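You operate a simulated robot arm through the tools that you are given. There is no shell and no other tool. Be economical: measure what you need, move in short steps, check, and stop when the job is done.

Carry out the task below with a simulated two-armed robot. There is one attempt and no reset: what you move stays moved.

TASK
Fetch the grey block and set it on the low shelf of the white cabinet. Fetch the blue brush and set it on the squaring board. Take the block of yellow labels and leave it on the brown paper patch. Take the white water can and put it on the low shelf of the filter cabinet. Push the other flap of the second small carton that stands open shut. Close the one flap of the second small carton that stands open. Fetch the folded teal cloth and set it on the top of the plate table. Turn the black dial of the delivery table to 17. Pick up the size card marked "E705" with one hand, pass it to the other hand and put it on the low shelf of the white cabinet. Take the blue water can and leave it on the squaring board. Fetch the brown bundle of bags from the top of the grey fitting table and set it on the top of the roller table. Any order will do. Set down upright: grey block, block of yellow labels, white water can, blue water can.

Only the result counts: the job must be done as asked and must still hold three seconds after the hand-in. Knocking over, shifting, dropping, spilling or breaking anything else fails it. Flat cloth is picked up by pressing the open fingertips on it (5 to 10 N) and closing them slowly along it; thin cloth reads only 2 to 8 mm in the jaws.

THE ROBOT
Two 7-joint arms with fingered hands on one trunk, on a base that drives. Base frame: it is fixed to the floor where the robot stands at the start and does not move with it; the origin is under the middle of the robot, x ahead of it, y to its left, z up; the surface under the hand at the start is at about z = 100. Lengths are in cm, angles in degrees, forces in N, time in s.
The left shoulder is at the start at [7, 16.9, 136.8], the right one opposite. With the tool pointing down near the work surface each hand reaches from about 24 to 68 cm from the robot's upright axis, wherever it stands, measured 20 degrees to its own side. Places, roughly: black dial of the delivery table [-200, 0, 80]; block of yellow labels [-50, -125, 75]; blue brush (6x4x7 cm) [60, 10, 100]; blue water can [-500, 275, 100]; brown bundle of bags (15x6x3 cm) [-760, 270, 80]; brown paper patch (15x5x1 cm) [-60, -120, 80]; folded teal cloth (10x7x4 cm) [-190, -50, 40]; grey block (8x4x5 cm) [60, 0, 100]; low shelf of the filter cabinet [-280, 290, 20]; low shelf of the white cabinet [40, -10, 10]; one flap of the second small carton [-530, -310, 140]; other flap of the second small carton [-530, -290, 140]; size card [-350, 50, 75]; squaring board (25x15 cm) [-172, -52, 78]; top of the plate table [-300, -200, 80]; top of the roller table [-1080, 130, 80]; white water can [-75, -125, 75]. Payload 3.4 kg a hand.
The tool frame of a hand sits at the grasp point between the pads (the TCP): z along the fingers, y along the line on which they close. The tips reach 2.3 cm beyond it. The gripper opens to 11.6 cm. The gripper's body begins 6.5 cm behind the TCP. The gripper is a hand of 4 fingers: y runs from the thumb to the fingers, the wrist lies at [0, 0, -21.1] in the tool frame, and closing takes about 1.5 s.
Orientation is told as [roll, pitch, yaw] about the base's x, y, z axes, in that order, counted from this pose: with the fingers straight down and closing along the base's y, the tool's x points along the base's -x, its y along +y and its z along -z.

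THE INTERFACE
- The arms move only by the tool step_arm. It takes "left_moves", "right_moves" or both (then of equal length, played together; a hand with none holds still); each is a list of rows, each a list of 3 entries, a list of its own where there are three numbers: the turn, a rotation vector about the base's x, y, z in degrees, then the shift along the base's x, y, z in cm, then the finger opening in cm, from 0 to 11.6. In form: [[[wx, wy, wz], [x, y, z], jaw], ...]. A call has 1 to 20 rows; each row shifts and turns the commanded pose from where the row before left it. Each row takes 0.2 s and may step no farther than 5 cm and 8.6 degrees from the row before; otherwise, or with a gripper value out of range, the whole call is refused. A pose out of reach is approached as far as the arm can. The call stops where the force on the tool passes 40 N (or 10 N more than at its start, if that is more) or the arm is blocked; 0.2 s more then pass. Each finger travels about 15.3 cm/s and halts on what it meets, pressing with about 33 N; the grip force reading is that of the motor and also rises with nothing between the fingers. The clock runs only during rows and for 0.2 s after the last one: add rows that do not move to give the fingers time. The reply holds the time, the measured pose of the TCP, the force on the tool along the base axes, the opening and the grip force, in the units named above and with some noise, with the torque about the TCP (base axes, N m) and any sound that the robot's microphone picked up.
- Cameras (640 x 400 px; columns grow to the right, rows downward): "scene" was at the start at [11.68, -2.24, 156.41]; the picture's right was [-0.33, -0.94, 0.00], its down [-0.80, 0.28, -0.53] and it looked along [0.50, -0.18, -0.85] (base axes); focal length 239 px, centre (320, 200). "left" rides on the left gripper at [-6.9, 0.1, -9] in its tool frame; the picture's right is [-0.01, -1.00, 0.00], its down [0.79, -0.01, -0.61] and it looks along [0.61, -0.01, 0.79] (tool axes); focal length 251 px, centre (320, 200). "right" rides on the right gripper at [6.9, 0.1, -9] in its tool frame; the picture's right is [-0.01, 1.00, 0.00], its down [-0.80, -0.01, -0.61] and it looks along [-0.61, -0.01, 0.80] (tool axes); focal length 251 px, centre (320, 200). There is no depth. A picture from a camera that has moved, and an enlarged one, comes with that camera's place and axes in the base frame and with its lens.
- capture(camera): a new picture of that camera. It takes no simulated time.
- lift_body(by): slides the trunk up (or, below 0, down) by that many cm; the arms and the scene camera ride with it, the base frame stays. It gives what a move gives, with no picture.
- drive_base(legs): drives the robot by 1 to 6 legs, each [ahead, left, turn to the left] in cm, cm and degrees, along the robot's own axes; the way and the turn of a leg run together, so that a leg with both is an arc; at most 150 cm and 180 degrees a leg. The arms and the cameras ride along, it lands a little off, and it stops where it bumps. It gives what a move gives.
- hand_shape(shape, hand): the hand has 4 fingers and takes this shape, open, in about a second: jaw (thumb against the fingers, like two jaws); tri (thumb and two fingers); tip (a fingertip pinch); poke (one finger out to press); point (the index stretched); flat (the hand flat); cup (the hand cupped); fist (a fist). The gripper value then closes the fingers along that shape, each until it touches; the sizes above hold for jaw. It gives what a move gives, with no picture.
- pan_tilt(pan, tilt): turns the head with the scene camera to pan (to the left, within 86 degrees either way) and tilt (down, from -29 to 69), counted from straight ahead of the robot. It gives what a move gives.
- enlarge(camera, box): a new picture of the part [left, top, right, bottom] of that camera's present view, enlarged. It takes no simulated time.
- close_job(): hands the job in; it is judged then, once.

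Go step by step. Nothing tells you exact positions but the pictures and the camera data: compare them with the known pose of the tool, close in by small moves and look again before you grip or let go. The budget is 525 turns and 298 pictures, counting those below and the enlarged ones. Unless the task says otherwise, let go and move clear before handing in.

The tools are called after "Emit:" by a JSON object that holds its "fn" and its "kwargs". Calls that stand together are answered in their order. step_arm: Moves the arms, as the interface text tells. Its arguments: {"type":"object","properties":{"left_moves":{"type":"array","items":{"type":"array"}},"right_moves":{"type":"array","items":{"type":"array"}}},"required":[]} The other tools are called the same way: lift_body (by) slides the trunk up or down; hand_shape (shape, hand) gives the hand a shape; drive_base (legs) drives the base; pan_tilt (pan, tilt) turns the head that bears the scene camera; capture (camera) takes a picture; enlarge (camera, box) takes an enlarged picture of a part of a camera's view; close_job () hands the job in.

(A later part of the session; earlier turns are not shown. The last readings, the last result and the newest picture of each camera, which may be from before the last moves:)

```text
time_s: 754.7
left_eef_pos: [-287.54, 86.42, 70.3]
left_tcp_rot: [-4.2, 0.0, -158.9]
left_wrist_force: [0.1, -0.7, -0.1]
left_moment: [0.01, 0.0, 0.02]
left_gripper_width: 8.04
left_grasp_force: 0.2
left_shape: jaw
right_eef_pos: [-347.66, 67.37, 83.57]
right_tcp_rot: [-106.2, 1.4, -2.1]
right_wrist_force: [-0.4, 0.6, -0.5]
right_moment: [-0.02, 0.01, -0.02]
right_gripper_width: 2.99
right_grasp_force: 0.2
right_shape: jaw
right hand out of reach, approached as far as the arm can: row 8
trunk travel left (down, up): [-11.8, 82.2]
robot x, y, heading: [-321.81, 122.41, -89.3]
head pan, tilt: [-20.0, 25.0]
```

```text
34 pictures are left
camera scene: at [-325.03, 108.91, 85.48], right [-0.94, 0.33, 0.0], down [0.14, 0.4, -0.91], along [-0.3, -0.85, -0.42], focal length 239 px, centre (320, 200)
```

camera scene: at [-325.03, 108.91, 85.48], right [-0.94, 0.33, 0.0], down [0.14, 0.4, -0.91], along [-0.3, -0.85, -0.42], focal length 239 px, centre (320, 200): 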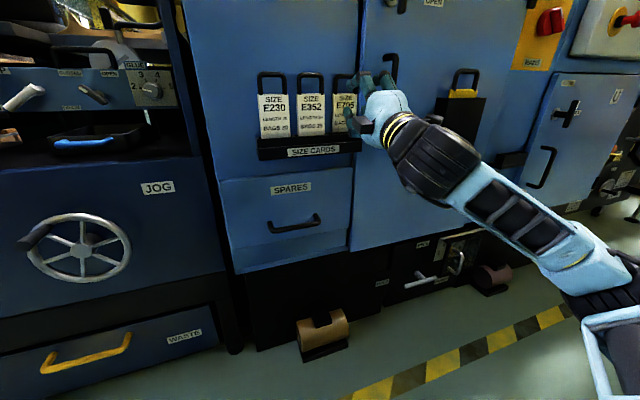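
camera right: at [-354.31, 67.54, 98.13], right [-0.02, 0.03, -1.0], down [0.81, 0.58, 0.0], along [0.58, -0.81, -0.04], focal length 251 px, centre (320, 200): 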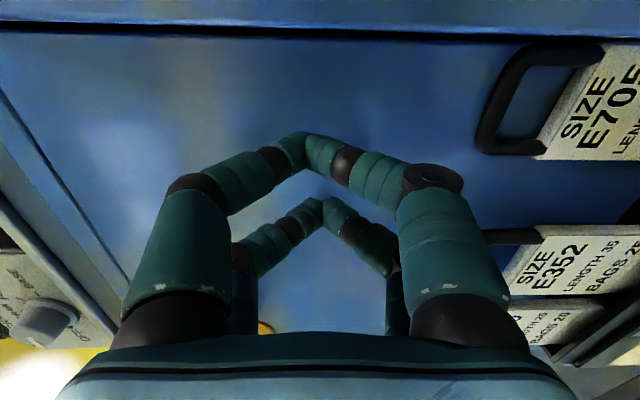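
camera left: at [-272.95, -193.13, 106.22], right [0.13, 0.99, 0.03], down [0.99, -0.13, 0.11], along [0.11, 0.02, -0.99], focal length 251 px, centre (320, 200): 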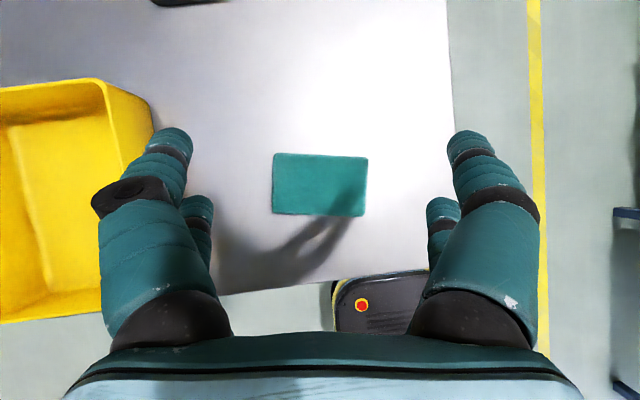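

Tips now point ~16° up. Raise to the loop's height and check alignment.

Emit:
{"fn": "step_arm", "kwargs": {"right_moves": [[[0, 0, 0], [0, -2, 2.2], 3.2], [[0, 0, 0], [0, -2, 2], 3.2], [[0, 0, 0], [0, 0, 0], 3.2]]}}

Emit:
{"fn": "capture", "kwargs": {"camera": "right"}}

Emit:
{"fn": "enlarge", "kwargs": {"camera": "scene", "box": [270, 60, 390, 150]}}

```text
time_s: 755.5
left_eef_pos: [-287.69, 86.6, 70.38]
left_tcp_rot: [-4.3, -0.1, -158.9]
left_wrist_force: [-0.5, -0.5, -0.9]
left_moment: [0.0, 0.01, -0.01]
left_gripper_width: 8.06
left_grasp_force: 0.1
left_shape: jaw
right_eef_pos: [-347.55, 63.33, 87.76]
right_tcp_rot: [-106.2, 1.4, -2.2]
right_wrist_force: [-0.4, -0.5, 0.5]
right_moment: [-0.01, 0.03, -0.01]
right_gripper_width: 3.17
right_grasp_force: 0.0
right_shape: jaw
trunk travel left (down, up): [-11.8, 82.2]
robot x, y, heading: [-322.23, 122.47, -89.4]
head pan, tilt: [-20.0, 25.0]
```

```text
33 pictures are left
camera right: at [-354.46, 72.23, 85.39], right [-0.02, -0.28, -0.96], down [0.81, 0.56, -0.18], along [0.58, -0.78, 0.21], focal length 251 px, centre (320, 200)
```

right: 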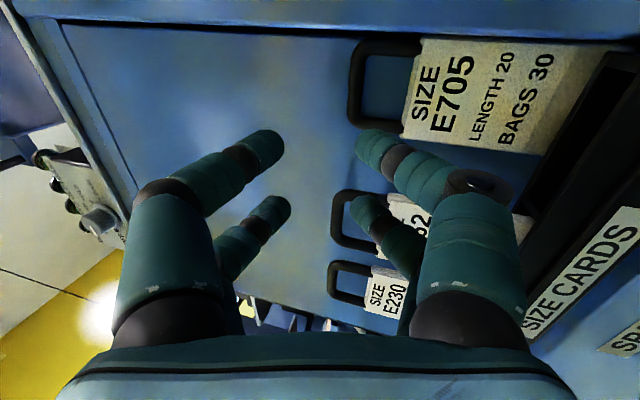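

```text
4.44 times, centred on (330, 105) of scene
camera zoom: at [-325.03, 108.92, 85.48], right [-0.94, 0.33, 0.0], down [0.14, 0.4, -0.91], along [-0.3, -0.85, -0.42], focal length 1062 px, centre (276, 622)
```

zoom: 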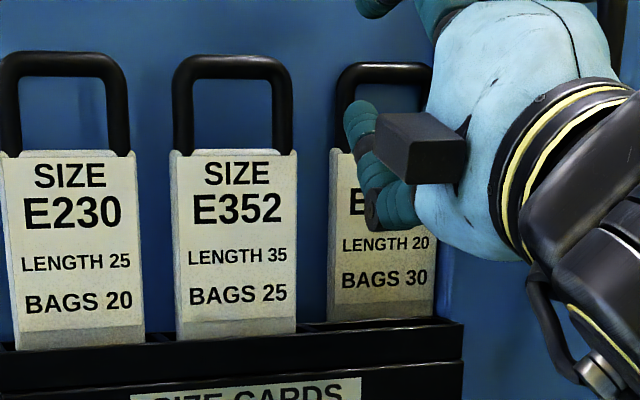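

By the scene view the path is clear: outer finger into the gap, inner finger into the middle of the loop. Advance.

Emit:
{"fn": "step_arm", "kwargs": {"right_moves": [[[0, 0, 0], [-0.3, -1.5, 0], 3.2], [[0, 0, 0], [0, -1.5, 0], 3.2], [[0, 0, 0], [0, -1.5, 0], 3.2], [[0, 0, 0], [0, -1.2, 0], 3.2], [[0, 0, 0], [0, -0.9, 0], 3.2], [[0, 0, 0], [0, -0.6, 0], 3.2], [[0, 0, 0], [0, 0, 0], 3.2]]}}

Emit:
{"fn": "enlarge", "kwargs": {"camera": "scene", "box": [270, 60, 390, 150]}}

```text
time_s: 757.1
left_eef_pos: [-287.64, 86.44, 70.24]
left_tcp_rot: [-4.2, -0.2, -158.9]
left_wrist_force: [1.1, -0.1, -0.6]
left_moment: [0.04, -0.04, 0.01]
left_gripper_width: 8.02
left_grasp_force: 0.1
left_shape: jaw
right_eef_pos: [-348.05, 56.42, 87.92]
right_tcp_rot: [-106.3, 1.3, -1.9]
right_wrist_force: [1.7, 12.8, -4.8]
right_moment: [0.38, 0.04, 0.21]
right_gripper_width: 3.22
right_grasp_force: 0.1
right_shape: jaw
trunk travel left (down, up): [-11.8, 82.2]
robot x, y, heading: [-322.14, 122.76, -89.5]
head pan, tilt: [-20.0, 25.0]
```

```text
4.44 times, centred on (330, 105) of scene
camera zoom: at [-325.04, 109.06, 85.5], right [-0.94, 0.33, 0.0], down [0.14, 0.4, -0.91], along [-0.3, -0.86, -0.42], focal length 1062 px, centre (276, 622)
```

zoom: 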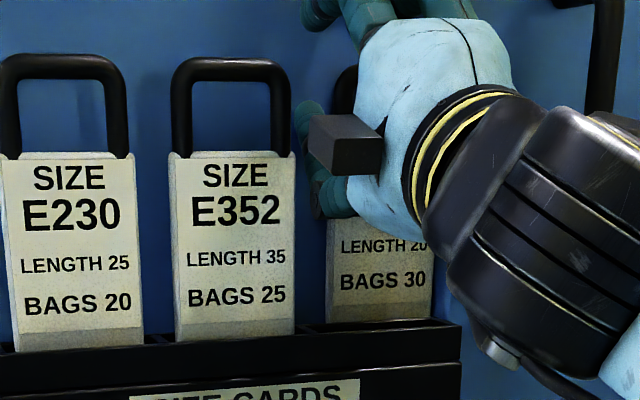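

Contact with the panel only. Lift with open fingers to hook the loop.

Emit:
{"fn": "lift_body", "kwargs": {"by": 5}}

Emit:
{"fn": "capture", "kwargs": {"camera": "right"}}

```text
time_s: 758.0
left_eef_pos: [-287.73, 86.54, 75.39]
left_tcp_rot: [-4.1, -0.2, -158.9]
left_wrist_force: [-0.6, 0.3, 0.0]
left_moment: [-0.01, -0.02, -0.01]
left_gripper_width: 8.04
left_grasp_force: 0.0
left_shape: jaw
right_eef_pos: [-347.92, 56.37, 92.9]
right_tcp_rot: [-106.3, 1.3, -2.2]
right_wrist_force: [-0.8, 7.9, -1.9]
right_moment: [0.21, 0.03, 0.09]
right_gripper_width: 3.19
right_grasp_force: 0.1
right_shape: jaw
trunk travel left (down, up): [-16.8, 77.2]
robot x, y, heading: [-322.14, 122.83, -89.4]
head pan, tilt: [-20.0, 25.0]
```

```text
30 pictures are left
camera right: at [-354.76, 65.19, 90.51], right [-0.02, -0.28, -0.96], down [0.81, 0.56, -0.18], along [0.58, -0.78, 0.21], focal length 251 px, centre (320, 200)
```

right: 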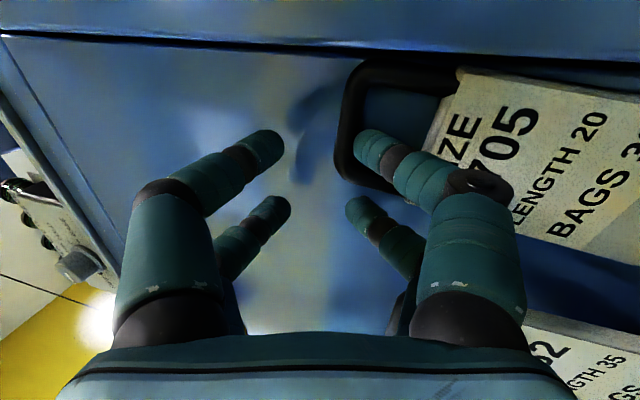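

Hooked and rising. Lift more, then ease back.

Emit:
{"fn": "lift_body", "kwargs": {"by": 9}}

Emit:
{"fn": "step_arm", "kwargs": {"right_moves": [[[0, 0, 0], [0, 0.7, 0], 3.2], [[0, 0, 0], [0, 0.7, 0], 3.2], [[0, 0, 0], [0, 0.7, 0], 3.2], [[0, 0, 0], [0, 0.7, 0], 3.2], [[0, 0, 0], [0, 0, 0], 3.2]]}}

Emit:
{"fn": "capture", "kwargs": {"camera": "right"}}

```text
time_s: 759.3
left_eef_pos: [-287.83, 86.53, 84.37]
left_tcp_rot: [-4.2, -0.2, -158.8]
left_wrist_force: [-0.5, 0.2, 0.5]
left_moment: [-0.03, 0.0, -0.02]
left_gripper_width: 8.03
left_grasp_force: 0.1
left_shape: jaw
right_eef_pos: [-348.02, 56.39, 101.95]
right_tcp_rot: [-106.2, 1.4, -2.2]
right_wrist_force: [-0.3, 7.6, -2.1]
right_moment: [0.19, 0.03, 0.04]
right_gripper_width: 3.19
right_grasp_force: 0.1
right_shape: jaw
trunk travel left (down, up): [-25.8, 68.2]
robot x, y, heading: [-321.93, 122.74, -89.6]
head pan, tilt: [-20.0, 25.0]
```

```text
time_s: 760.5
left_eef_pos: [-287.61, 86.42, 84.16]
left_tcp_rot: [-4.3, -0.1, -158.9]
left_wrist_force: [0.6, 0.5, -0.1]
left_moment: [0.0, 0.01, 0.04]
left_gripper_width: 8.05
left_grasp_force: 0.1
left_shape: jaw
right_eef_pos: [-348.11, 59.0, 101.83]
right_tcp_rot: [-106.2, 1.5, -2.0]
right_wrist_force: [-0.8, 0.6, -1.3]
right_moment: [0.01, 0.01, -0.03]
right_gripper_width: 3.16
right_grasp_force: 0.1
right_shape: jaw
trunk travel left (down, up): [-25.8, 68.2]
robot x, y, heading: [-322.58, 122.82, -89.1]
head pan, tilt: [-20.0, 25.0]
```

```text
29 pictures are left
camera right: at [-354.72, 67.88, 99.38], right [-0.02, -0.28, -0.96], down [0.81, 0.56, -0.18], along [0.58, -0.78, 0.21], focal length 251 px, centre (320, 200)
```

right: 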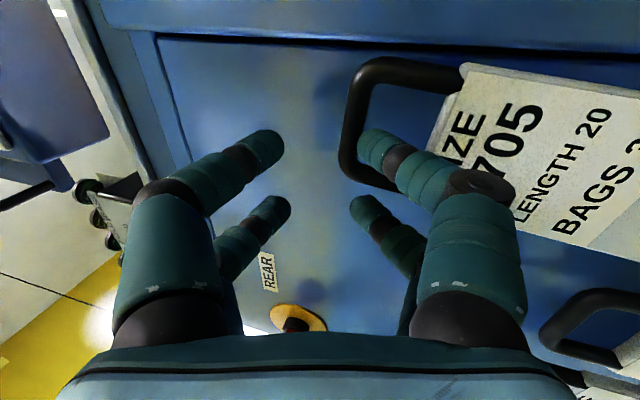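

The card follows, hanging on the finger. Tilt further up so it slides toward the palm.

Emit:
{"fn": "step_arm", "kwargs": {"right_moves": [[[-5, 0, 0], [0, 0.5, -0.5], 3.2], [[-5, 0, 0], [0, 0.5, -0.5], 3.2], [[-5, 0, 0], [0, 0.5, -0.5], 3.2], [[-5, 0, 0], [0, 0.5, -0.5], 3.2], [[0, 0, 0], [0, 0, 0], 3.2]]}}

Emit:
{"fn": "capture", "kwargs": {"camera": "right"}}

```text
time_s: 761.7
left_eef_pos: [-287.62, 86.44, 84.36]
left_tcp_rot: [-4.2, 0.0, -158.9]
left_wrist_force: [0.4, 0.5, -1.3]
left_moment: [0.01, 0.02, -0.02]
left_gripper_width: 8.03
left_grasp_force: 0.0
left_shape: jaw
right_eef_pos: [-348.54, 60.57, 102.43]
right_tcp_rot: [-110.0, 3.2, 1.1]
right_wrist_force: [0.0, -0.9, -0.3]
right_moment: [0.02, -0.06, 0.03]
right_gripper_width: 3.19
right_grasp_force: 0.1
right_shape: jaw
right hand out of reach, approached as far as the arm can: row 1, 2, 3, 4
trunk travel left (down, up): [-25.8, 68.2]
robot x, y, heading: [-322.3, 122.78, -89.4]
head pan, tilt: [-20.0, 25.0]
```

```text
28 pictures are left
camera right: at [-355.76, 68.81, 99.69], right [-0.04, -0.34, -0.94], down [0.77, 0.59, -0.25], along [0.63, -0.73, 0.24], focal length 251 px, centre (320, 200)
```

right: 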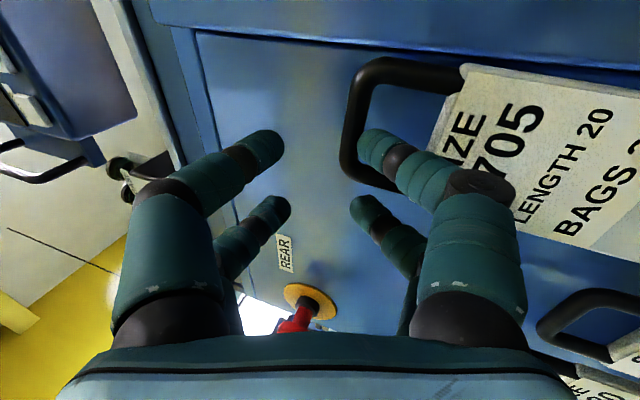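

The card hangs securely on the upward-tilted finger. While it hangs I reorient the left hand to point forward (closing sideways) for the hand-over.

Emit:
{"fn": "step_arm", "kwargs": {"left_moves": [[[0, 0, 8], [0, 1, 0], 6], [[0, 0, 8], [0, 1, 0], 6], [[0, 0, 8], [0, 1, 0], 6], [[0, 0, 8], [0, 1, 0], 6], [[0, 0, 8], [0, 0, 0], 6], [[0, 0, 8], [0, 0, 0], 6], [[0, 0, 8], [0, 0, 0], 6], [[0, 0, 8], [0, 0, 0], 6], [[0, 0, 5.5], [0, 0, 0], 6], [[-8, 0, 0], [0, 0, 0], 6], [[-8, 0, 0], [0, 0, 0], 6], [[-8, 0, 0], [0, 0, 0], 6], [[-8, 0, 0], [0, 0, 0], 6], [[-8, 0, 0], [0, 0, 0], 6], [[-8, 0, 0], [0, 0, 0], 6], [[-8, 0, 0], [0, 0, 0], 6], [[-8, 0, 0], [0, 0, 0], 6], [[-8, 0, 0], [0, 0, 0], 6], [[-8, 0, 0], [0, 0, 0], 6]]}}

Emit:
{"fn": "drive_base", "kwargs": {"legs": [[-15, 0, 0]]}}

Emit:
{"fn": "capture", "kwargs": {"camera": "scene"}}

```text
time_s: 765.7
left_eef_pos: [-285.48, 85.99, 87.67]
left_tcp_rot: [-8.0, -80.1, -86.4]
left_wrist_force: [0.3, -0.1, -0.2]
left_moment: [0.01, -0.06, -0.02]
left_gripper_width: 6.05
left_grasp_force: 0.0
left_shape: jaw
left hand out of reach, approached as far as the arm can: row 1, 2, 3, 4, 17, 18, 19
right_eef_pos: [-348.47, 60.56, 102.45]
right_tcp_rot: [-110.0, 3.2, 1.0]
right_wrist_force: [-0.6, -0.2, -0.1]
right_moment: [0.01, -0.01, -0.01]
right_gripper_width: 3.18
right_grasp_force: 0.2
right_shape: jaw
trunk travel left (down, up): [-25.8, 68.2]
robot x, y, heading: [-322.12, 122.42, -89.5]
head pan, tilt: [-20.0, 25.0]
```

```text
time_s: 767.1
left_eef_pos: [-285.59, 100.97, 87.64]
left_tcp_rot: [-8.0, -80.1, -86.2]
left_wrist_force: [-0.4, 1.0, -0.7]
left_moment: [0.02, -0.02, 0.0]
left_gripper_width: 6.03
left_grasp_force: 0.2
left_shape: jaw
right_eef_pos: [-348.48, 75.36, 102.51]
right_tcp_rot: [-110.1, 3.1, 1.1]
right_wrist_force: [0.2, 1.0, -0.7]
right_moment: [0.02, -0.03, 0.02]
right_gripper_width: 3.21
right_grasp_force: 0.2
right_shape: jaw
trunk travel left (down, up): [-25.8, 68.2]
robot x, y, heading: [-322.56, 137.16, -89.3]
head pan, tilt: [-20.0, 25.0]
```

```text
27 pictures are left
camera scene: at [-325.17, 123.82, 99.49], right [-0.94, 0.33, 0.0], down [0.14, 0.4, -0.91], along [-0.3, -0.86, -0.42], focal length 239 px, centre (320, 200)
```

scene: 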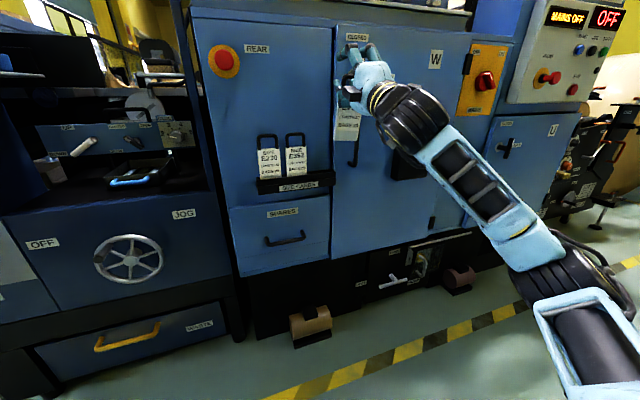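

The card hangs in the right hand. Back off a bit more, then swing the right hand to the left in front of me.

Emit:
{"fn": "drive_base", "kwargs": {"legs": [[-20, 0, 0]]}}

Emit:
{"fn": "step_arm", "kwargs": {"right_moves": [[[0, 0, 6], [2, 0.8, 0], 3.2], [[0, 0, 7], [3.2, 1.2, 0], 3.2], [[0, 0, 7], [3.2, 1.2, 0], 3.2], [[0, 0, 7], [3.2, 1.2, 0], 3.2], [[0, 0, 7], [3.2, 1.2, 0], 3.2], [[0, 0, 7], [3.2, 1.2, 0], 3.2], [[0, 0, 7], [3.2, 1.2, 0], 3.2], [[0, 0, 7], [3.2, 1.2, 0], 3.2], [[0, 0, 7], [3.2, 1.2, 0], 3.2], [[0, 0, 7], [3.2, 1.2, 0], 3.2], [[0, 0, 6], [2, 0.8, 0], 3.2], [[0, 0, 0], [0, 0, 0], 3.2]]}}

Emit:
{"fn": "pan_tilt", "kwargs": {"pan": 10, "tilt": 30}}

Emit:
{"fn": "capture", "kwargs": {"camera": "scene"}}

```text
time_s: 768.7
left_eef_pos: [-285.77, 120.93, 87.65]
left_tcp_rot: [-8.0, -80.1, -86.2]
left_wrist_force: [0.5, -0.4, 0.3]
left_moment: [0.01, 0.0, 0.02]
left_gripper_width: 6.05
left_grasp_force: 0.0
left_shape: jaw
right_eef_pos: [-348.71, 95.37, 102.5]
right_tcp_rot: [-110.1, 3.2, 1.1]
right_wrist_force: [-0.2, 0.4, -0.4]
right_moment: [0.02, -0.02, -0.01]
right_gripper_width: 3.18
right_grasp_force: 0.0
right_shape: jaw
trunk travel left (down, up): [-25.8, 68.2]
robot x, y, heading: [-322.79, 157.38, -89.2]
head pan, tilt: [-20.0, 25.0]
```

```text
time_s: 771.3
left_eef_pos: [-285.8, 120.84, 87.56]
left_tcp_rot: [-8.0, -80.1, -86.2]
left_wrist_force: [-0.4, 0.1, 0.6]
left_moment: [0.0, -0.02, 0.0]
left_gripper_width: 6.08
left_grasp_force: 0.0
left_shape: jaw
right_eef_pos: [-315.8, 107.67, 102.35]
right_tcp_rot: [-110.2, 3.2, 76.1]
right_wrist_force: [1.2, -0.3, 0.4]
right_moment: [0.01, 0.03, -0.01]
right_gripper_width: 3.2
right_grasp_force: 0.0
right_shape: jaw
trunk travel left (down, up): [-25.8, 68.2]
robot x, y, heading: [-322.4, 157.47, -89.3]
head pan, tilt: [-20.0, 25.0]
```

```text
time_s: 772.2
left_eef_pos: [-285.86, 120.87, 87.57]
left_tcp_rot: [-8.1, -80.0, -86.2]
left_wrist_force: [0.3, 0.3, 0.9]
left_moment: [-0.03, -0.02, -0.04]
left_gripper_width: 6.02
left_grasp_force: 0.1
left_shape: jaw
right_eef_pos: [-315.83, 107.65, 102.39]
right_tcp_rot: [-110.1, 3.3, 76.1]
right_wrist_force: [-0.2, -0.1, -1.1]
right_moment: [-0.02, -0.02, 0.0]
right_gripper_width: 3.18
right_grasp_force: 0.1
right_shape: jaw
trunk travel left (down, up): [-25.8, 68.2]
robot x, y, heading: [-322.69, 157.64, -89.3]
head pan, tilt: [10.0, 30.0]
```

```text
26 pictures are left
camera scene: at [-320.69, 143.57, 98.69], right [-0.98, -0.19, 0.0], down [-0.09, 0.49, -0.87], along [0.16, -0.85, -0.5], focal length 239 px, centre (320, 200)
```

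scene: 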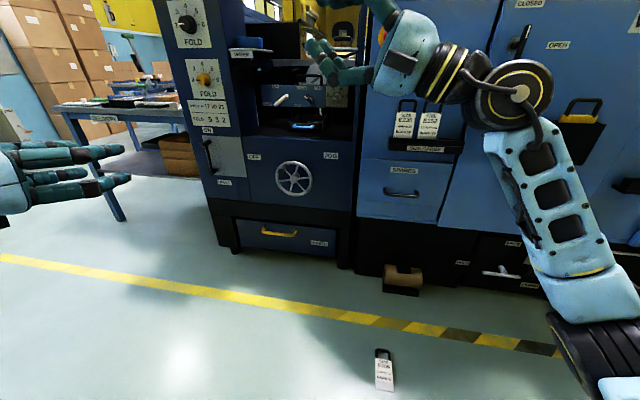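

The card slid off and now lies flat on the floor at about [-335, 95]. I'll pick it up from there. First bring the right hand back to pointing down.

Emit:
{"fn": "step_arm", "kwargs": {"right_moves": [[[0, 0, -7.5], [-2, 0, 0], 6], [[0, 0, -7.5], [-2, 0, 0], 6], [[0, 0, -7.5], [-2, 0, 0], 6], [[0, 0, -7.5], [-2, 0, 0], 6], [[0, 0, -7.5], [-2, 0, 0], 6], [[0, 0, -7.5], [-2, 0, 0], 6], [[0, 0, -7.5], [-2, 0, 0], 6], [[0, 0, -7.5], [-2, 0, 0], 6], [[0, 0, -7.5], [-2, 0, 0], 6], [[0, 0, -7.5], [-2, 0, 0], 6], [[7, 0, 0], [0, 0, 0], 6], [[7, 0, 0], [0, 0, 0], 6], [[7, 0, 0], [0, 0, 0], 6], [[0, -8.2, 0], [0, 0, 0], 6], [[0, -8.2, 0], [0, 0, 0], 6], [[0, -8.2, 0], [0, 0, 0], 6], [[0, -8.2, 0], [0, 0, 0], 6], [[0, -8.2, 0], [0, 0, 0], 6], [[0, -8.2, 0], [0, 0, 0], 6], [[0, -8.2, 0], [0, 0, 0], 6]]}}

Emit:
{"fn": "step_arm", "kwargs": {"right_moves": [[[0, -8.2, 0], [0, 0, 0], 8], [[0, -8.2, 0], [0, 0, 0], 8], [[0, -8.2, 0], [0, 0, 0], 8], [[0, -8, 0], [0, 0, 0], 8], [[8, 0, 0], [0, 0, 0], 8], [[8, 0, 0], [0, 0, 0], 8], [[8, 0, 0], [0, 0, 0], 8], [[8, 0, 0], [0, 0, 0], 8], [[8, 0, 0], [0, 0, 0], 8], [[8, 0, 0], [0, 0, 0], 8], [[8, 0, 0], [0, 0, 0], 8], [[8, 0, 0], [0, 0, 0], 8], [[8, 0, 0], [0, 0, 0], 8], [[8, 0, 0], [0, 0, 0], 8], [[7, 0, 0], [0, 0, 0], 8], [[0, 0, 0], [0, 0, 0], 8]]}}

```text
time_s: 776.4
left_eef_pos: [-285.81, 120.9, 87.51]
left_tcp_rot: [-8.0, -80.1, -86.2]
left_wrist_force: [0.0, -1.0, 1.1]
left_moment: [0.0, -0.02, -0.02]
left_gripper_width: 6.05
left_grasp_force: 0.0
left_shape: jaw
right_eef_pos: [-335.87, 107.71, 102.53]
right_tcp_rot: [-92.2, -54.9, 3.8]
right_wrist_force: [-0.7, -0.3, 0.6]
right_moment: [0.02, 0.01, -0.03]
right_gripper_width: 5.98
right_grasp_force: 0.1
right_shape: jaw
trunk travel left (down, up): [-25.8, 68.2]
robot x, y, heading: [-322.81, 157.5, -89.5]
head pan, tilt: [10.0, 30.0]
```

```text
time_s: 779.8
left_eef_pos: [-285.83, 120.91, 87.55]
left_tcp_rot: [-8.3, -80.1, -86.1]
left_wrist_force: [0.9, 0.1, 0.0]
left_moment: [0.02, -0.01, -0.03]
left_gripper_width: 6.03
left_grasp_force: 0.1
left_shape: jaw
right_eef_pos: [-335.36, 111.69, 95.86]
right_tcp_rot: [0.7, -5.2, -87.4]
right_wrist_force: [0.6, -0.6, 0.1]
right_moment: [-0.02, -0.04, -0.03]
right_gripper_width: 7.95
right_grasp_force: 0.1
right_shape: jaw
right hand out of reach, approached as far as the arm can: row 13, 14, 15
trunk travel left (down, up): [-25.8, 68.2]
robot x, y, heading: [-322.57, 157.53, -89.5]
head pan, tilt: [10.0, 30.0]
```

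Emit:
{"fn": "drive_base", "kwargs": {"legs": [[19, 7, 0]]}}

Emit:
{"fn": "lift_body", "kwargs": {"by": -25.5}}

Emit:
{"fn": "step_arm", "kwargs": {"right_moves": [[[0, 0, 0], [-1, 0, -4], 11], [[0, 0, 0], [-1, 0, -4], 11], [[0, 0, 0], [-1, 0, -4], 11], [[0, 0, 0], [-1, 0, -4], 11], [[0, 0, 0], [-1, 0, -4], 11], [[0, 0, 0], [-1, 0, -4], 11], [[0, 0, 0], [0, 0, -4], 11], [[0, 0, 0], [0, 0, -4], 11], [[0, 0, 0], [0, 0, -4], 11], [[0, 0, 0], [0, 0, -4], 11], [[0, 0, 0], [0, 0, 0], 11]]}}

Emit:
{"fn": "capture", "kwargs": {"camera": "right"}}

```text
time_s: 781.4
left_eef_pos: [-278.64, 101.9, 87.56]
left_tcp_rot: [-8.2, -80.0, -86.1]
left_wrist_force: [0.5, 0.8, -0.6]
left_moment: [0.01, 0.03, -0.03]
left_gripper_width: 6.04
left_grasp_force: 0.0
left_shape: jaw
right_eef_pos: [-328.21, 92.72, 95.77]
right_tcp_rot: [0.7, -5.3, -87.5]
right_wrist_force: [0.3, 0.3, 0.3]
right_moment: [-0.03, 0.0, 0.01]
right_gripper_width: 7.96
right_grasp_force: 0.0
right_shape: jaw
trunk travel left (down, up): [-25.8, 68.2]
robot x, y, heading: [-315.4, 138.49, -89.2]
head pan, tilt: [10.0, 30.0]
```

```text
time_s: 784.0
left_eef_pos: [-278.68, 101.94, 62.13]
left_tcp_rot: [-8.1, -80.1, -86.1]
left_wrist_force: [0.5, 0.2, 0.2]
left_moment: [0.01, 0.01, 0.02]
left_gripper_width: 6.03
left_grasp_force: 0.2
left_shape: jaw
right_eef_pos: [-328.08, 92.75, 70.37]
right_tcp_rot: [0.8, -5.2, -87.5]
right_wrist_force: [-1.3, 0.0, 0.3]
right_moment: [0.0, 0.02, -0.04]
right_gripper_width: 7.97
right_grasp_force: 0.1
right_shape: jaw
trunk travel left (down, up): [-0.3, 93.7]
robot x, y, heading: [-315.19, 138.49, -89.3]
head pan, tilt: [10.0, 30.0]
```

```text
time_s: 786.4
left_eef_pos: [-278.7, 101.87, 62.09]
left_tcp_rot: [-8.1, -80.1, -86.2]
left_wrist_force: [0.1, 0.2, -0.1]
left_moment: [-0.01, 0.0, -0.04]
left_gripper_width: 6.03
left_grasp_force: 0.1
left_shape: jaw
right_eef_pos: [-334.14, 92.73, 30.31]
right_tcp_rot: [0.8, -5.3, -87.5]
right_wrist_force: [0.7, -0.5, -0.2]
right_moment: [-0.03, 0.01, -0.03]
right_gripper_width: 11.0
right_grasp_force: 0.1
right_shape: jaw
trunk travel left (down, up): [-0.3, 93.7]
robot x, y, heading: [-315.4, 138.68, -89.2]
head pan, tilt: [10.0, 30.0]
```

```text
25 pictures are left
camera right: at [-334.65, 100.36, 38.66], right [1.0, 0.04, 0.01], down [0.02, -0.73, 0.68], along [0.04, -0.68, -0.73], focal length 251 px, centre (320, 200)
```

right: 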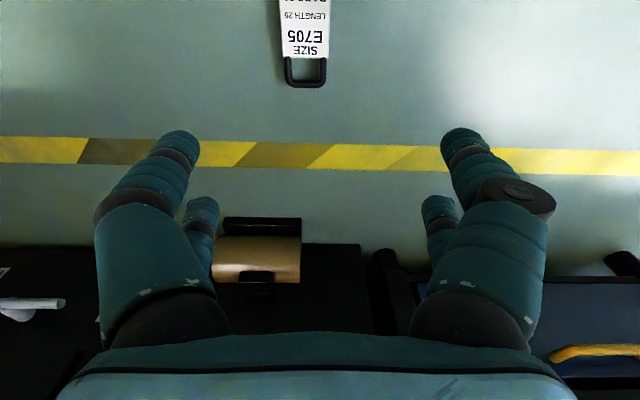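

Card: body y 91.6–102, loop to 87.6, centre x≈-335.6. Move over it and descend.

Emit:
{"fn": "step_arm", "kwargs": {"right_moves": [[[3, 0, -2], [-0.8, 0.4, -4], 11], [[2, 0, 0], [-0.7, 0.3, -4], 11], [[0, 0, 0], [0, 0, -4], 11], [[0, 0, 0], [0, 0, -4], 11], [[0, 0, 0], [0, 0, -4], 9.5], [[0, 0, 0], [0, 0, 0], 9.5]]}}

Emit:
{"fn": "capture", "kwargs": {"camera": "right"}}

```text
time_s: 787.8
left_eef_pos: [-278.67, 101.96, 62.11]
left_tcp_rot: [-8.0, -80.2, -86.2]
left_wrist_force: [-0.2, -0.5, -0.1]
left_moment: [-0.01, 0.01, 0.02]
left_gripper_width: 6.05
left_grasp_force: 0.2
left_shape: jaw
right_eef_pos: [-335.65, 93.4, 10.27]
right_tcp_rot: [0.9, -0.5, -89.5]
right_wrist_force: [0.6, 0.8, -0.1]
right_moment: [-0.01, -0.06, -0.03]
right_gripper_width: 9.53
right_grasp_force: 0.0
right_shape: jaw
trunk travel left (down, up): [-0.3, 93.7]
robot x, y, heading: [-315.42, 138.34, -89.2]
head pan, tilt: [10.0, 30.0]
```

```text
24 pictures are left
camera right: at [-335.91, 100.4, 19.26], right [1.0, 0.0, 0.02], down [-0.01, -0.79, 0.61], along [0.01, -0.61, -0.79], focal length 251 px, centre (320, 200)
```

right: 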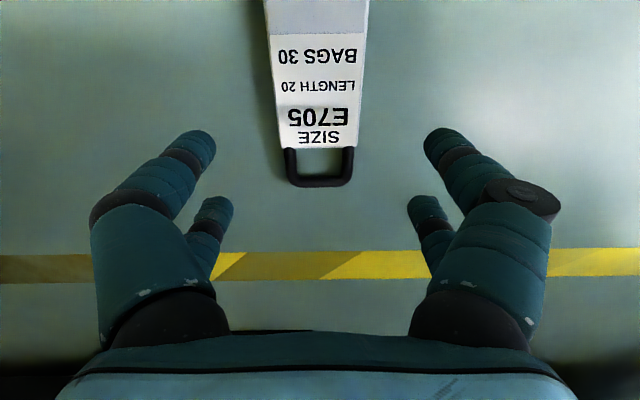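

Emit:
{"fn": "step_arm", "kwargs": {"right_moves": [[[0, 0, 0], [0, 0.3, -4], 8.5], [[0, 0, 0], [0, 0, -2.5], 8.5], [[0, 0, 0], [0, 0, -0.8], 8.5], [[0, 0, 0], [0, 0, -0.5], 8.5], [[0, 0, 0], [0, 0, 0], 7.5], [[0, 0, 0], [0, 0, 0], 6.5], [[0, 0, 0], [0, 0, 0], 5.5], [[0, 0, 0], [0, 0, 0], 4.5], [[0, 0, 0], [0, 0, 0], 3], [[0, 0, 0], [0, 0, 0], 3], [[0, 0, 0], [0, 0, 0], 3]]}}

Emit:
{"fn": "capture", "kwargs": {"camera": "right"}}

```text
time_s: 790.2
left_eef_pos: [-278.61, 101.94, 62.1]
left_tcp_rot: [-7.9, -80.1, -86.2]
left_wrist_force: [1.2, 0.4, -0.4]
left_moment: [0.01, -0.03, -0.01]
left_gripper_width: 6.01
left_grasp_force: 0.1
left_shape: jaw
right_eef_pos: [-335.61, 93.75, 2.55]
right_tcp_rot: [0.9, -0.4, -89.5]
right_wrist_force: [0.5, 0.1, 0.2]
right_moment: [-0.03, -0.01, 0.02]
right_gripper_width: 0.74
right_grasp_force: 32.8
right_shape: jaw
trunk travel left (down, up): [-0.3, 93.7]
robot x, y, heading: [-315.33, 138.26, -89.3]
head pan, tilt: [10.0, 30.0]
```

```text
23 pictures are left
camera right: at [-335.97, 100.62, 11.5], right [1.0, 0.0, 0.02], down [-0.01, -0.79, 0.61], along [0.01, -0.61, -0.79], focal length 251 px, centre (320, 200)
```

right: 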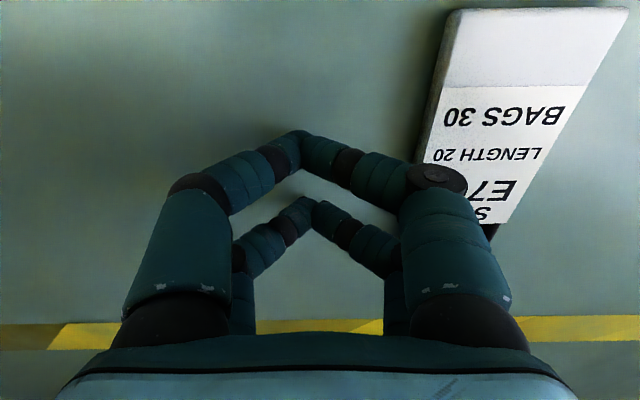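

The fingertips rode over and pushed the thin card aside (+x ≈ 8 cm). I'll re-centre and this time press the tips onto the floor before closing.

Emit:
{"fn": "step_arm", "kwargs": {"right_moves": [[[0, 0, 0], [-1, 0, 4], 4], [[0, 0, 0], [-1, 0, 4], 8.5], [[0, 0, 0], [0, 0, 0], 8.5]]}}

Emit:
{"fn": "drive_base", "kwargs": {"legs": [[0, 11, 0]]}}

Emit:
{"fn": "capture", "kwargs": {"camera": "right"}}

```text
time_s: 791.0
left_eef_pos: [-278.67, 101.87, 62.17]
left_tcp_rot: [-8.1, -80.0, -86.2]
left_wrist_force: [0.0, 0.3, -0.1]
left_moment: [0.01, -0.01, 0.0]
left_gripper_width: 6.04
left_grasp_force: 0.0
left_shape: jaw
right_eef_pos: [-337.73, 93.79, 10.62]
right_tcp_rot: [0.9, -0.5, -89.5]
right_wrist_force: [1.0, 1.3, -0.3]
right_moment: [0.05, -0.03, 0.04]
right_gripper_width: 8.47
right_grasp_force: 0.1
right_shape: jaw
trunk travel left (down, up): [-0.3, 93.7]
robot x, y, heading: [-315.58, 138.9, -89.1]
head pan, tilt: [10.0, 30.0]
```

```text
time_s: 792.2
left_eef_pos: [-267.62, 102.11, 62.09]
left_tcp_rot: [-8.1, -80.1, -86.3]
left_wrist_force: [0.3, -0.4, 0.4]
left_moment: [0.02, 0.0, -0.01]
left_gripper_width: 6.01
left_grasp_force: 0.0
left_shape: jaw
right_eef_pos: [-326.72, 94.03, 10.6]
right_tcp_rot: [0.9, -0.3, -89.6]
right_wrist_force: [-0.1, 0.0, -0.1]
right_moment: [-0.01, 0.01, 0.04]
right_gripper_width: 8.46
right_grasp_force: 0.1
right_shape: jaw
trunk travel left (down, up): [-0.3, 93.7]
robot x, y, heading: [-304.39, 138.32, -89.4]
head pan, tilt: [10.0, 30.0]
```

```text
22 pictures are left
camera right: at [-326.87, 100.83, 19.49], right [1.0, 0.0, 0.02], down [-0.01, -0.79, 0.61], along [0.01, -0.61, -0.79], focal length 251 px, centre (320, 200)
```

right: 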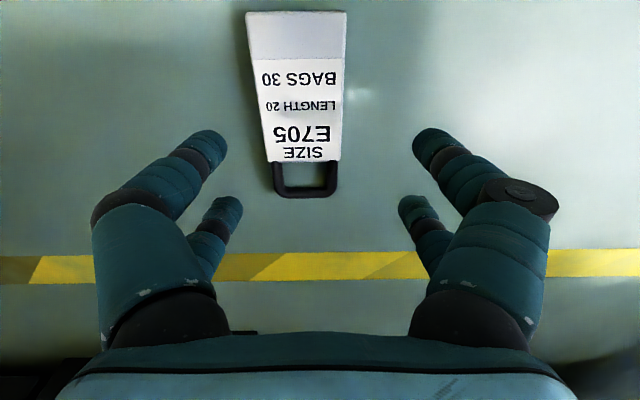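

Emit:
{"fn": "step_arm", "kwargs": {"right_moves": [[[0, 0, 0], [-1.4, -0.8, -4], 8], [[0, 0, 0], [0, 0, -3.5], 8], [[0, 0, 0], [0, 0, -0.5], 8], [[0, 0, 0], [0, 0, -0.3], 8], [[0, 0, 0], [0, 0, -0.3], 8], [[0, 0, 0], [0, 0, -0.3], 8], [[0, 0, 0], [0, 0, -0.3], 8], [[0, 0, 0], [0, 0, -0.3], 8], [[0, 0, 0], [0, 0, 0], 8]]}}

```text
time_s: 793.6
left_eef_pos: [-267.55, 102.3, 62.21]
left_tcp_rot: [-8.8, -80.3, -85.6]
left_wrist_force: [-0.1, -0.1, 0.6]
left_moment: [0.01, 0.0, -0.03]
left_gripper_width: 6.02
left_grasp_force: 0.1
left_shape: jaw
right_eef_pos: [-328.05, 92.86, 2.39]
right_tcp_rot: [0.8, -0.7, -89.6]
right_wrist_force: [3.2, 11.0, 32.6]
right_moment: [0.49, 1.67, -0.52]
right_gripper_width: 7.85
right_grasp_force: 0.0
right_shape: jaw
trunk travel left (down, up): [-0.3, 93.7]
robot x, y, heading: [-304.11, 138.64, -89.4]
head pan, tilt: [10.0, 30.0]
stopped in row 6 (right hand): the force on the tool passed its limit at 44 N (the readings are from after the stop); the commanded pose is now the measured one
```

Floor contact. Level the hand by 0.9° and close slowly along the floor.

Emit:
{"fn": "step_arm", "kwargs": {"right_moves": [[[0, 0.9, 0], [0, 0, 0], 7.5], [[0, 0, 0], [0, 0, -0.1], 7], [[0, 0, 0], [0, 0, 0], 6.5], [[0, 0, 0], [0, 0, 0], 6], [[0, 0, 0], [0, 0, 0], 5.5], [[0, 0, 0], [0, 0, 0], 5], [[0, 0, 0], [0, 0, 0], 4.5], [[0, 0, 0], [0, 0, 0], 4], [[0, 0, 0], [0, 0, 0], 4]]}}

Emit:
{"fn": "capture", "kwargs": {"camera": "right"}}

```text
time_s: 794.2
left_eef_pos: [-267.63, 102.27, 62.15]
left_tcp_rot: [-8.7, -80.4, -85.7]
left_wrist_force: [-0.4, 0.4, 0.9]
left_moment: [-0.01, -0.03, 0.02]
left_gripper_width: 6.02
left_grasp_force: 0.1
left_shape: jaw
right_eef_pos: [-328.13, 92.89, 2.29]
right_tcp_rot: [-0.1, -0.9, -89.7]
right_wrist_force: [-6.2, 9.0, 34.5]
right_moment: [0.64, 0.27, -0.05]
right_gripper_width: 6.08
right_grasp_force: 0.0
right_shape: jaw
trunk travel left (down, up): [-0.3, 93.7]
robot x, y, heading: [-304.65, 138.62, -89.6]
head pan, tilt: [10.0, 30.0]
stopped in row 3 (right hand): the force on the tool passed its limit at 44 N (the readings are from after the stop); the commanded pose is now the measured one
```

```text
21 pictures are left
camera right: at [-328.25, 99.79, 11.19], right [1.0, 0.0, 0.0], down [0.0, -0.79, 0.62], along [0.0, -0.62, -0.79], focal length 251 px, centre (320, 200)
```

right: 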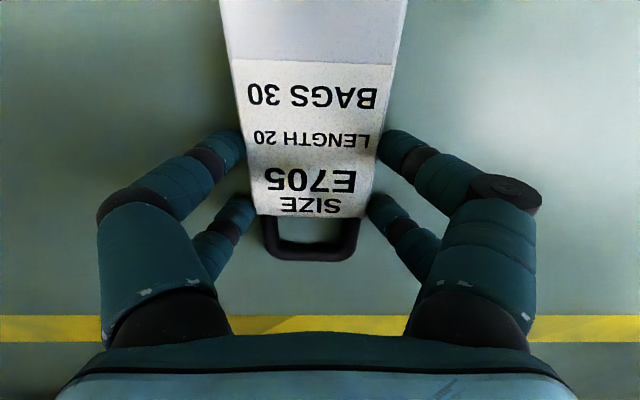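

Fingers are at both edges. Ease up slightly and continue closing.

Emit:
{"fn": "step_arm", "kwargs": {"right_moves": [[[0, 0, 0], [0, 0, 0.25], 5.8], [[0, 0, 0], [0, 0, 0.05], 5.2], [[0, 0, 0], [0, 0, 0.05], 4.6], [[0, 0, 0], [0, 0, 0], 4], [[0, 0, 0], [0, 0, 0], 3], [[0, 0, 0], [0, 0, 0], 3], [[0, 0, 0], [0, 0, 0], 3]]}}

Emit:
{"fn": "capture", "kwargs": {"camera": "right"}}

```text
time_s: 795.8
left_eef_pos: [-267.65, 102.16, 62.14]
left_tcp_rot: [-8.2, -80.0, -86.2]
left_wrist_force: [-0.4, -0.3, 0.0]
left_moment: [-0.01, 0.03, -0.01]
left_gripper_width: 6.04
left_grasp_force: 0.0
left_shape: jaw
right_eef_pos: [-328.02, 92.92, 2.36]
right_tcp_rot: [0.0, -0.6, -89.7]
right_wrist_force: [0.6, -4.2, 7.9]
right_moment: [0.0, 0.2, 0.13]
right_gripper_width: 5.83
right_grasp_force: 32.3
right_shape: jaw
trunk travel left (down, up): [-0.3, 93.7]
robot x, y, heading: [-304.27, 138.55, -89.3]
head pan, tilt: [10.0, 30.0]
```

```text
20 pictures are left
camera right: at [-328.17, 99.83, 11.26], right [1.0, 0.0, 0.0], down [0.0, -0.79, 0.62], along [0.0, -0.62, -0.79], focal length 251 px, centre (320, 200)
```

right: 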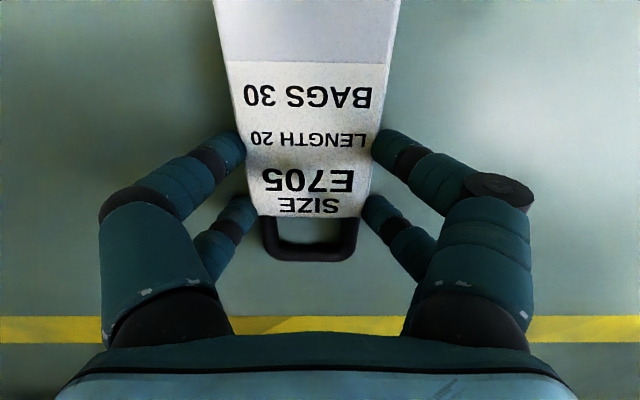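

Gripped at 5.8 cm. Lift slowly.

Emit:
{"fn": "step_arm", "kwargs": {"right_moves": [[[0, 0, 0], [0, 0, 1], 3], [[0, 0, 0], [0, 0, 2], 3], [[0, 0, 0], [0, 0, 3], 3], [[0, 0, 0], [0, 0, 4], 3], [[0, 0, 0], [0, 0, 0], 3]]}}

Emit:
{"fn": "capture", "kwargs": {"camera": "right"}}

```text
time_s: 797.0
left_eef_pos: [-267.77, 102.01, 62.15]
left_tcp_rot: [-8.0, -80.1, -86.3]
left_wrist_force: [-0.2, -0.2, 0.4]
left_moment: [0.0, -0.01, 0.0]
left_gripper_width: 6.07
left_grasp_force: 0.1
left_shape: jaw
right_eef_pos: [-328.02, 92.9, 12.27]
right_tcp_rot: [0.0, -0.6, -89.6]
right_wrist_force: [0.3, -0.6, -1.2]
right_moment: [0.03, 0.01, 0.01]
right_gripper_width: 5.82
right_grasp_force: 33.0
right_shape: jaw
trunk travel left (down, up): [-0.3, 93.7]
robot x, y, heading: [-304.32, 138.56, -89.4]
head pan, tilt: [10.0, 30.0]
```

```text
19 pictures are left
camera right: at [-328.14, 99.78, 21.18], right [1.0, 0.0, 0.0], down [0.0, -0.79, 0.61], along [0.0, -0.61, -0.79], focal length 251 px, centre (320, 200)
```

right: 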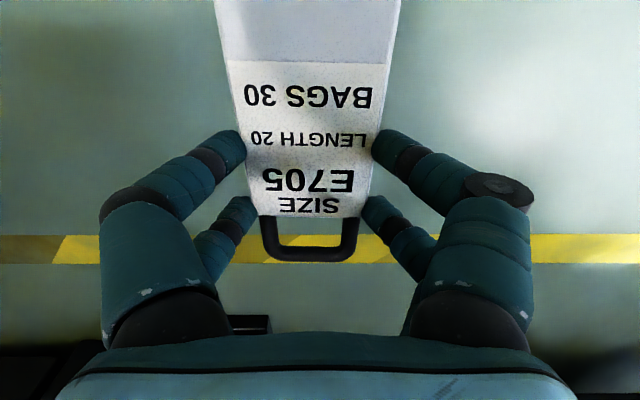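

The card is firmly held. Now back off, raise, bring the right hand inward, and prepare the left hand (pointing forward, roll to close vertically).

Emit:
{"fn": "drive_base", "kwargs": {"legs": [[-25, 0, 0]]}}

Emit:
{"fn": "lift_body", "kwargs": {"by": 40}}

Emit:
{"fn": "step_arm", "kwargs": {"right_moves": [[[0, 0, 0], [0, 0, 4], 3], [[0, 0, 0], [0, 0, 4], 3], [[0, 0, 0], [0, 0, 4], 3], [[0, 0, 0], [0, 0, 4], 3], [[0, 0, 0], [0, 0, 4], 3], [[0, 0, 0], [0, 0, 4], 3], [[0, 0, 0], [0, 0, 4], 3], [[0, 0, 0], [2, 0, 3], 3], [[0, 0, 0], [2, 0, 0], 3], [[0, 0, 0], [2, 0, 0], 3], [[0, 0, 0], [2, 0, 0], 3], [[0, 0, 0], [1.5, 0, 0], 3], [[0, 0, 0], [0, 0, 0], 3], [[0, 0, 0], [0, 0, 0], 3], [[0, 0, 0], [0, 0, 0], 3], [[0, 0, 0], [0, 0, 0], 3]], "left_moves": [[[0, 0, 0], [0, -4, 0], 6], [[0, 0, 0], [0, -4, 0], 6], [[0, 0, 0], [0, -4, 0], 6], [[0, 0, 0], [0, -4, 0], 6], [[0, 0, 0], [0, -4, 0], 6], [[0, -8.2, 0], [0, 0, 0], 6], [[0, -8.2, 0], [0, 0, 0], 6], [[0, -8.2, 0], [0, 0, 0], 6], [[0, -8.2, 0], [0, 0, 0], 6], [[0, -8.2, 0], [0, 0, 0], 6], [[0, -8.2, 0], [0, 0, 0], 6], [[0, -8.2, 0], [0, 0, 0], 6], [[0, -8.2, 0], [0, 0, 0], 6], [[0, -8.2, 0], [0, 0, 0], 6], [[0, -8.2, 0], [0, 0, 0], 6], [[0, -8, 0], [0, 0, 0], 6]]}}

Emit:
{"fn": "capture", "kwargs": {"camera": "scene"}}

```text
time_s: 798.8
left_eef_pos: [-268.03, 126.86, 62.15]
left_tcp_rot: [-8.0, -80.2, -86.4]
left_wrist_force: [0.2, -1.3, -0.6]
left_moment: [0.01, -0.02, -0.03]
left_gripper_width: 6.04
left_grasp_force: 0.2
left_shape: jaw
right_eef_pos: [-328.19, 117.76, 12.28]
right_tcp_rot: [0.0, -0.6, -89.6]
right_wrist_force: [0.8, 0.0, -0.7]
right_moment: [-0.04, 0.02, 0.01]
right_gripper_width: 5.85
right_grasp_force: 33.1
right_shape: jaw
trunk travel left (down, up): [-0.3, 93.7]
robot x, y, heading: [-304.33, 163.94, -89.5]
head pan, tilt: [10.0, 30.0]
```

```text
time_s: 802.7
left_eef_pos: [-268.07, 126.9, 102.12]
left_tcp_rot: [-8.0, -80.1, -86.4]
left_wrist_force: [-0.2, -0.2, -0.4]
left_moment: [0.01, 0.0, 0.0]
left_gripper_width: 6.04
left_grasp_force: 0.0
left_shape: jaw
right_eef_pos: [-328.25, 117.8, 52.14]
right_tcp_rot: [0.1, -0.5, -89.5]
right_wrist_force: [0.5, -0.1, -0.9]
right_moment: [-0.04, 0.0, 0.03]
right_gripper_width: 5.87
right_grasp_force: 32.8
right_shape: jaw
trunk travel left (down, up): [-40.3, 53.7]
robot x, y, heading: [-304.47, 163.1, -89.5]
head pan, tilt: [10.0, 30.0]
```

```text
time_s: 806.1
left_eef_pos: [-267.85, 106.91, 102.12]
left_tcp_rot: [85.7, -0.5, -170.1]
left_wrist_force: [-0.6, 0.0, -0.2]
left_moment: [0.01, 0.0, 0.03]
left_gripper_width: 6.06
left_grasp_force: 0.1
left_shape: jaw
right_eef_pos: [-318.81, 117.78, 83.22]
right_tcp_rot: [-0.1, -0.6, -89.6]
right_wrist_force: [0.0, -0.4, -0.6]
right_moment: [0.01, -0.02, 0.02]
right_gripper_width: 5.82
right_grasp_force: 32.7
right_shape: jaw
trunk travel left (down, up): [-40.3, 53.7]
robot x, y, heading: [-304.38, 163.45, -89.3]
head pan, tilt: [10.0, 30.0]
```

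```text
18 pictures are left
camera scene: at [-302.68, 149.69, 113.18], right [-0.98, -0.18, 0.0], down [-0.09, 0.49, -0.87], along [0.16, -0.85, -0.5], focal length 239 px, centre (320, 200)
```

scene: 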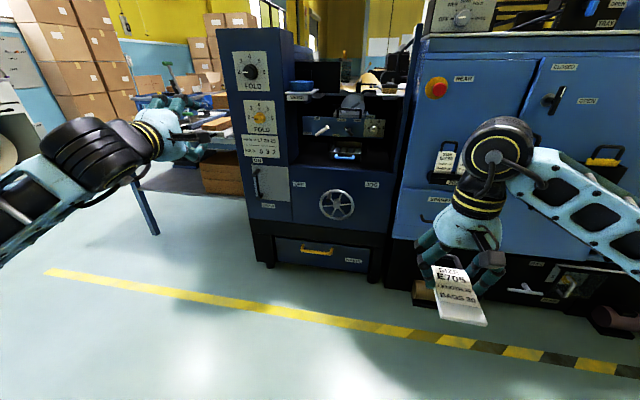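

Both hands behave well. Now rotate the left hand to point right (closing vertically) and bring it level with the card's free end.

Emit:
{"fn": "step_arm", "kwargs": {"left_moves": [[[0, 0, -7.5], [-0.8, 1.45, -1.7], 5], [[0, 0, -7.5], [-0.8, 1.45, -1.7], 5], [[0, 0, -7.5], [-0.8, 1.45, -1.7], 5], [[0, 0, -7.5], [-0.8, 1.45, -1.7], 5], [[0, 0, -7.5], [-0.8, 1.45, -1.7], 5], [[0, 0, -7.5], [-0.8, 1.45, -1.7], 5], [[0, 0, -7.5], [-0.8, 1.45, -1.7], 5], [[0, 0, -7.5], [-0.8, 1.45, -1.7], 5], [[0, 0, -7.5], [-0.8, 1.45, -1.7], 5], [[0, 0, -7.5], [-0.8, 1.45, -1.7], 5], [[0, 0, -7.5], [-0.8, 1.45, -1.7], 5], [[0, 0, -7.5], [-0.8, 1.45, -1.7], 5], [[0, 0, 0], [-4, 0, 0], 5], [[0, 0, 0], [-4, 0, 0], 5], [[0, 0, 0], [-4, 0, 0], 5], [[0, 0, 0], [-4, 0, 0], 5], [[0, 0, 0], [-4, 0, 0], 5], [[0, 0, 0], [-4, 0, 0], 5], [[0, 0, 0], [0, 0, 0], 5]]}}

Emit:
{"fn": "capture", "kwargs": {"camera": "scene"}}

Emit:
{"fn": "capture", "kwargs": {"camera": "left"}}

```text
time_s: 810.1
left_eef_pos: [-301.51, 124.29, 81.61]
left_tcp_rot: [85.7, -0.5, 99.9]
left_wrist_force: [0.0, 0.0, 0.9]
left_moment: [-0.02, 0.0, 0.02]
left_gripper_width: 5.06
left_grasp_force: 0.0
left_shape: jaw
right_eef_pos: [-318.72, 117.62, 83.22]
right_tcp_rot: [0.0, -0.6, -89.6]
right_wrist_force: [0.1, 0.7, -1.1]
right_moment: [0.0, -0.03, 0.01]
right_gripper_width: 5.86
right_grasp_force: 32.9
right_shape: jaw
trunk travel left (down, up): [-40.3, 53.7]
robot x, y, heading: [-304.96, 163.61, -89.5]
head pan, tilt: [10.0, 30.0]
```

```text
17 pictures are left
camera scene: at [-302.64, 149.72, 113.19], right [-0.98, -0.18, 0.0], down [-0.09, 0.49, -0.87], along [0.16, -0.85, -0.5], focal length 239 px, centre (320, 200)
```

scene: 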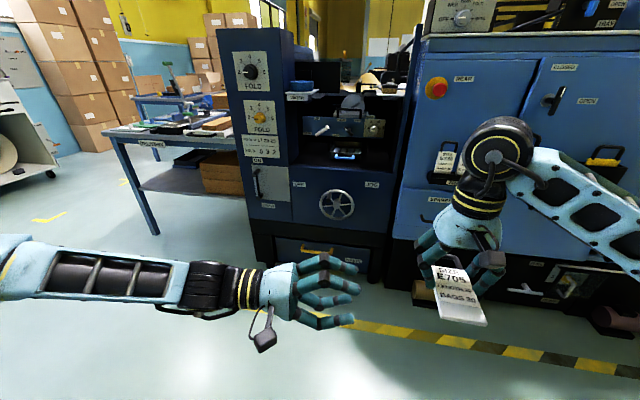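

```text
16 pictures are left
camera left: at [-293.86, 132.56, 82.62], right [0.07, 0.03, -1.0], down [0.73, -0.68, 0.03], along [-0.68, -0.73, -0.07], focal length 251 px, centre (320, 200)
```

left: 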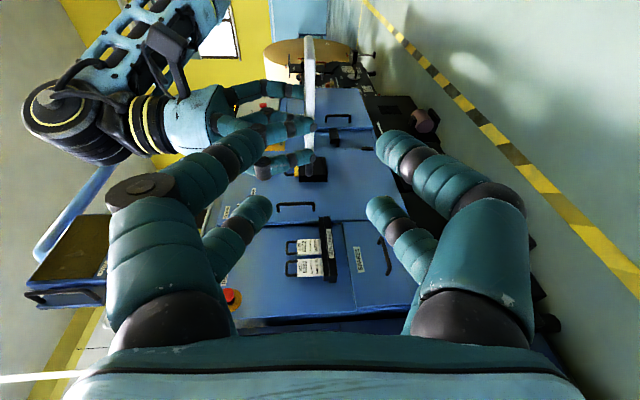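

Card edge (z≈81.8) lies between the left fingers. Slide in over the card's free end.

Emit:
{"fn": "step_arm", "kwargs": {"left_moves": [[[0, 0, 0], [-4, 0.3, 0.2], 4.5], [[0, 0, 0], [-4, 0.2, 0], 4.5], [[0, 0, 0], [-3, 0, 0], 4.5], [[0, 0, 0], [0, 0, 0], 4.5]]}}

Emit:
{"fn": "capture", "kwargs": {"camera": "left"}}

Emit:
{"fn": "enlarge", "kwargs": {"camera": "scene", "box": [320, 170, 540, 340]}}

```text
time_s: 811.1
left_eef_pos: [-311.59, 123.8, 82.23]
left_tcp_rot: [85.6, -0.7, 99.6]
left_wrist_force: [0.7, 0.1, -0.9]
left_moment: [0.0, 0.01, -0.03]
left_gripper_width: 4.54
left_grasp_force: 0.1
left_shape: jaw
left hand out of reach, approached as far as the arm can: row 3
right_eef_pos: [-318.7, 117.68, 83.18]
right_tcp_rot: [0.0, -0.7, -89.6]
right_wrist_force: [-0.3, -0.7, -0.2]
right_moment: [-0.02, -0.01, 0.0]
right_gripper_width: 5.84
right_grasp_force: 32.6
right_shape: jaw
trunk travel left (down, up): [-40.3, 53.7]
robot x, y, heading: [-304.8, 163.4, -89.5]
head pan, tilt: [10.0, 30.0]
```

```text
15 pictures are left
camera left: at [-304.0, 131.91, 83.29], right [0.07, 0.03, -1.0], down [0.73, -0.68, 0.03], along [-0.68, -0.73, -0.07], focal length 251 px, centre (320, 200)
```

left: 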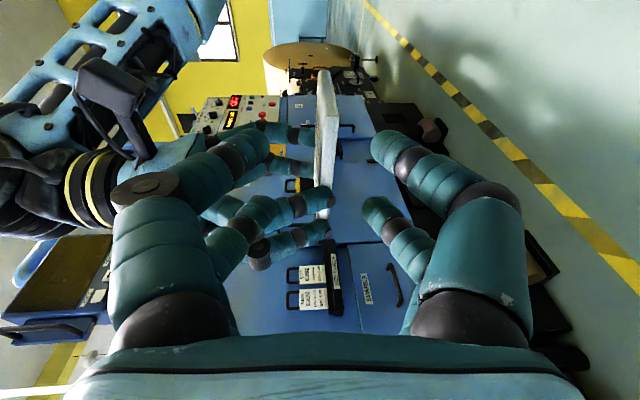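

```text
2.35 times, centred on (430, 255) of scene
camera zoom: at [-302.66, 149.71, 113.19], right [-0.98, -0.18, 0.0], down [-0.09, 0.49, -0.87], along [0.16, -0.85, -0.5], focal length 562 px, centre (61, 71)
```

zoom: 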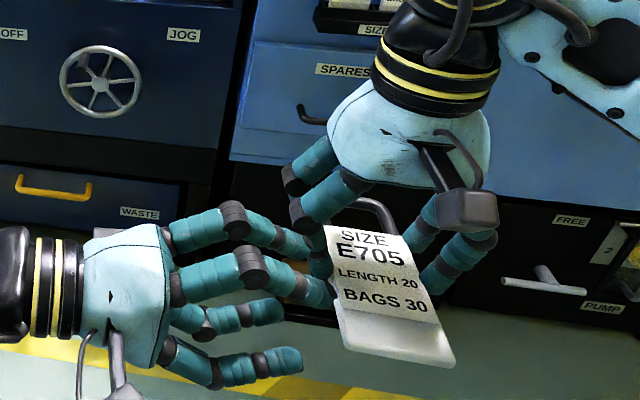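

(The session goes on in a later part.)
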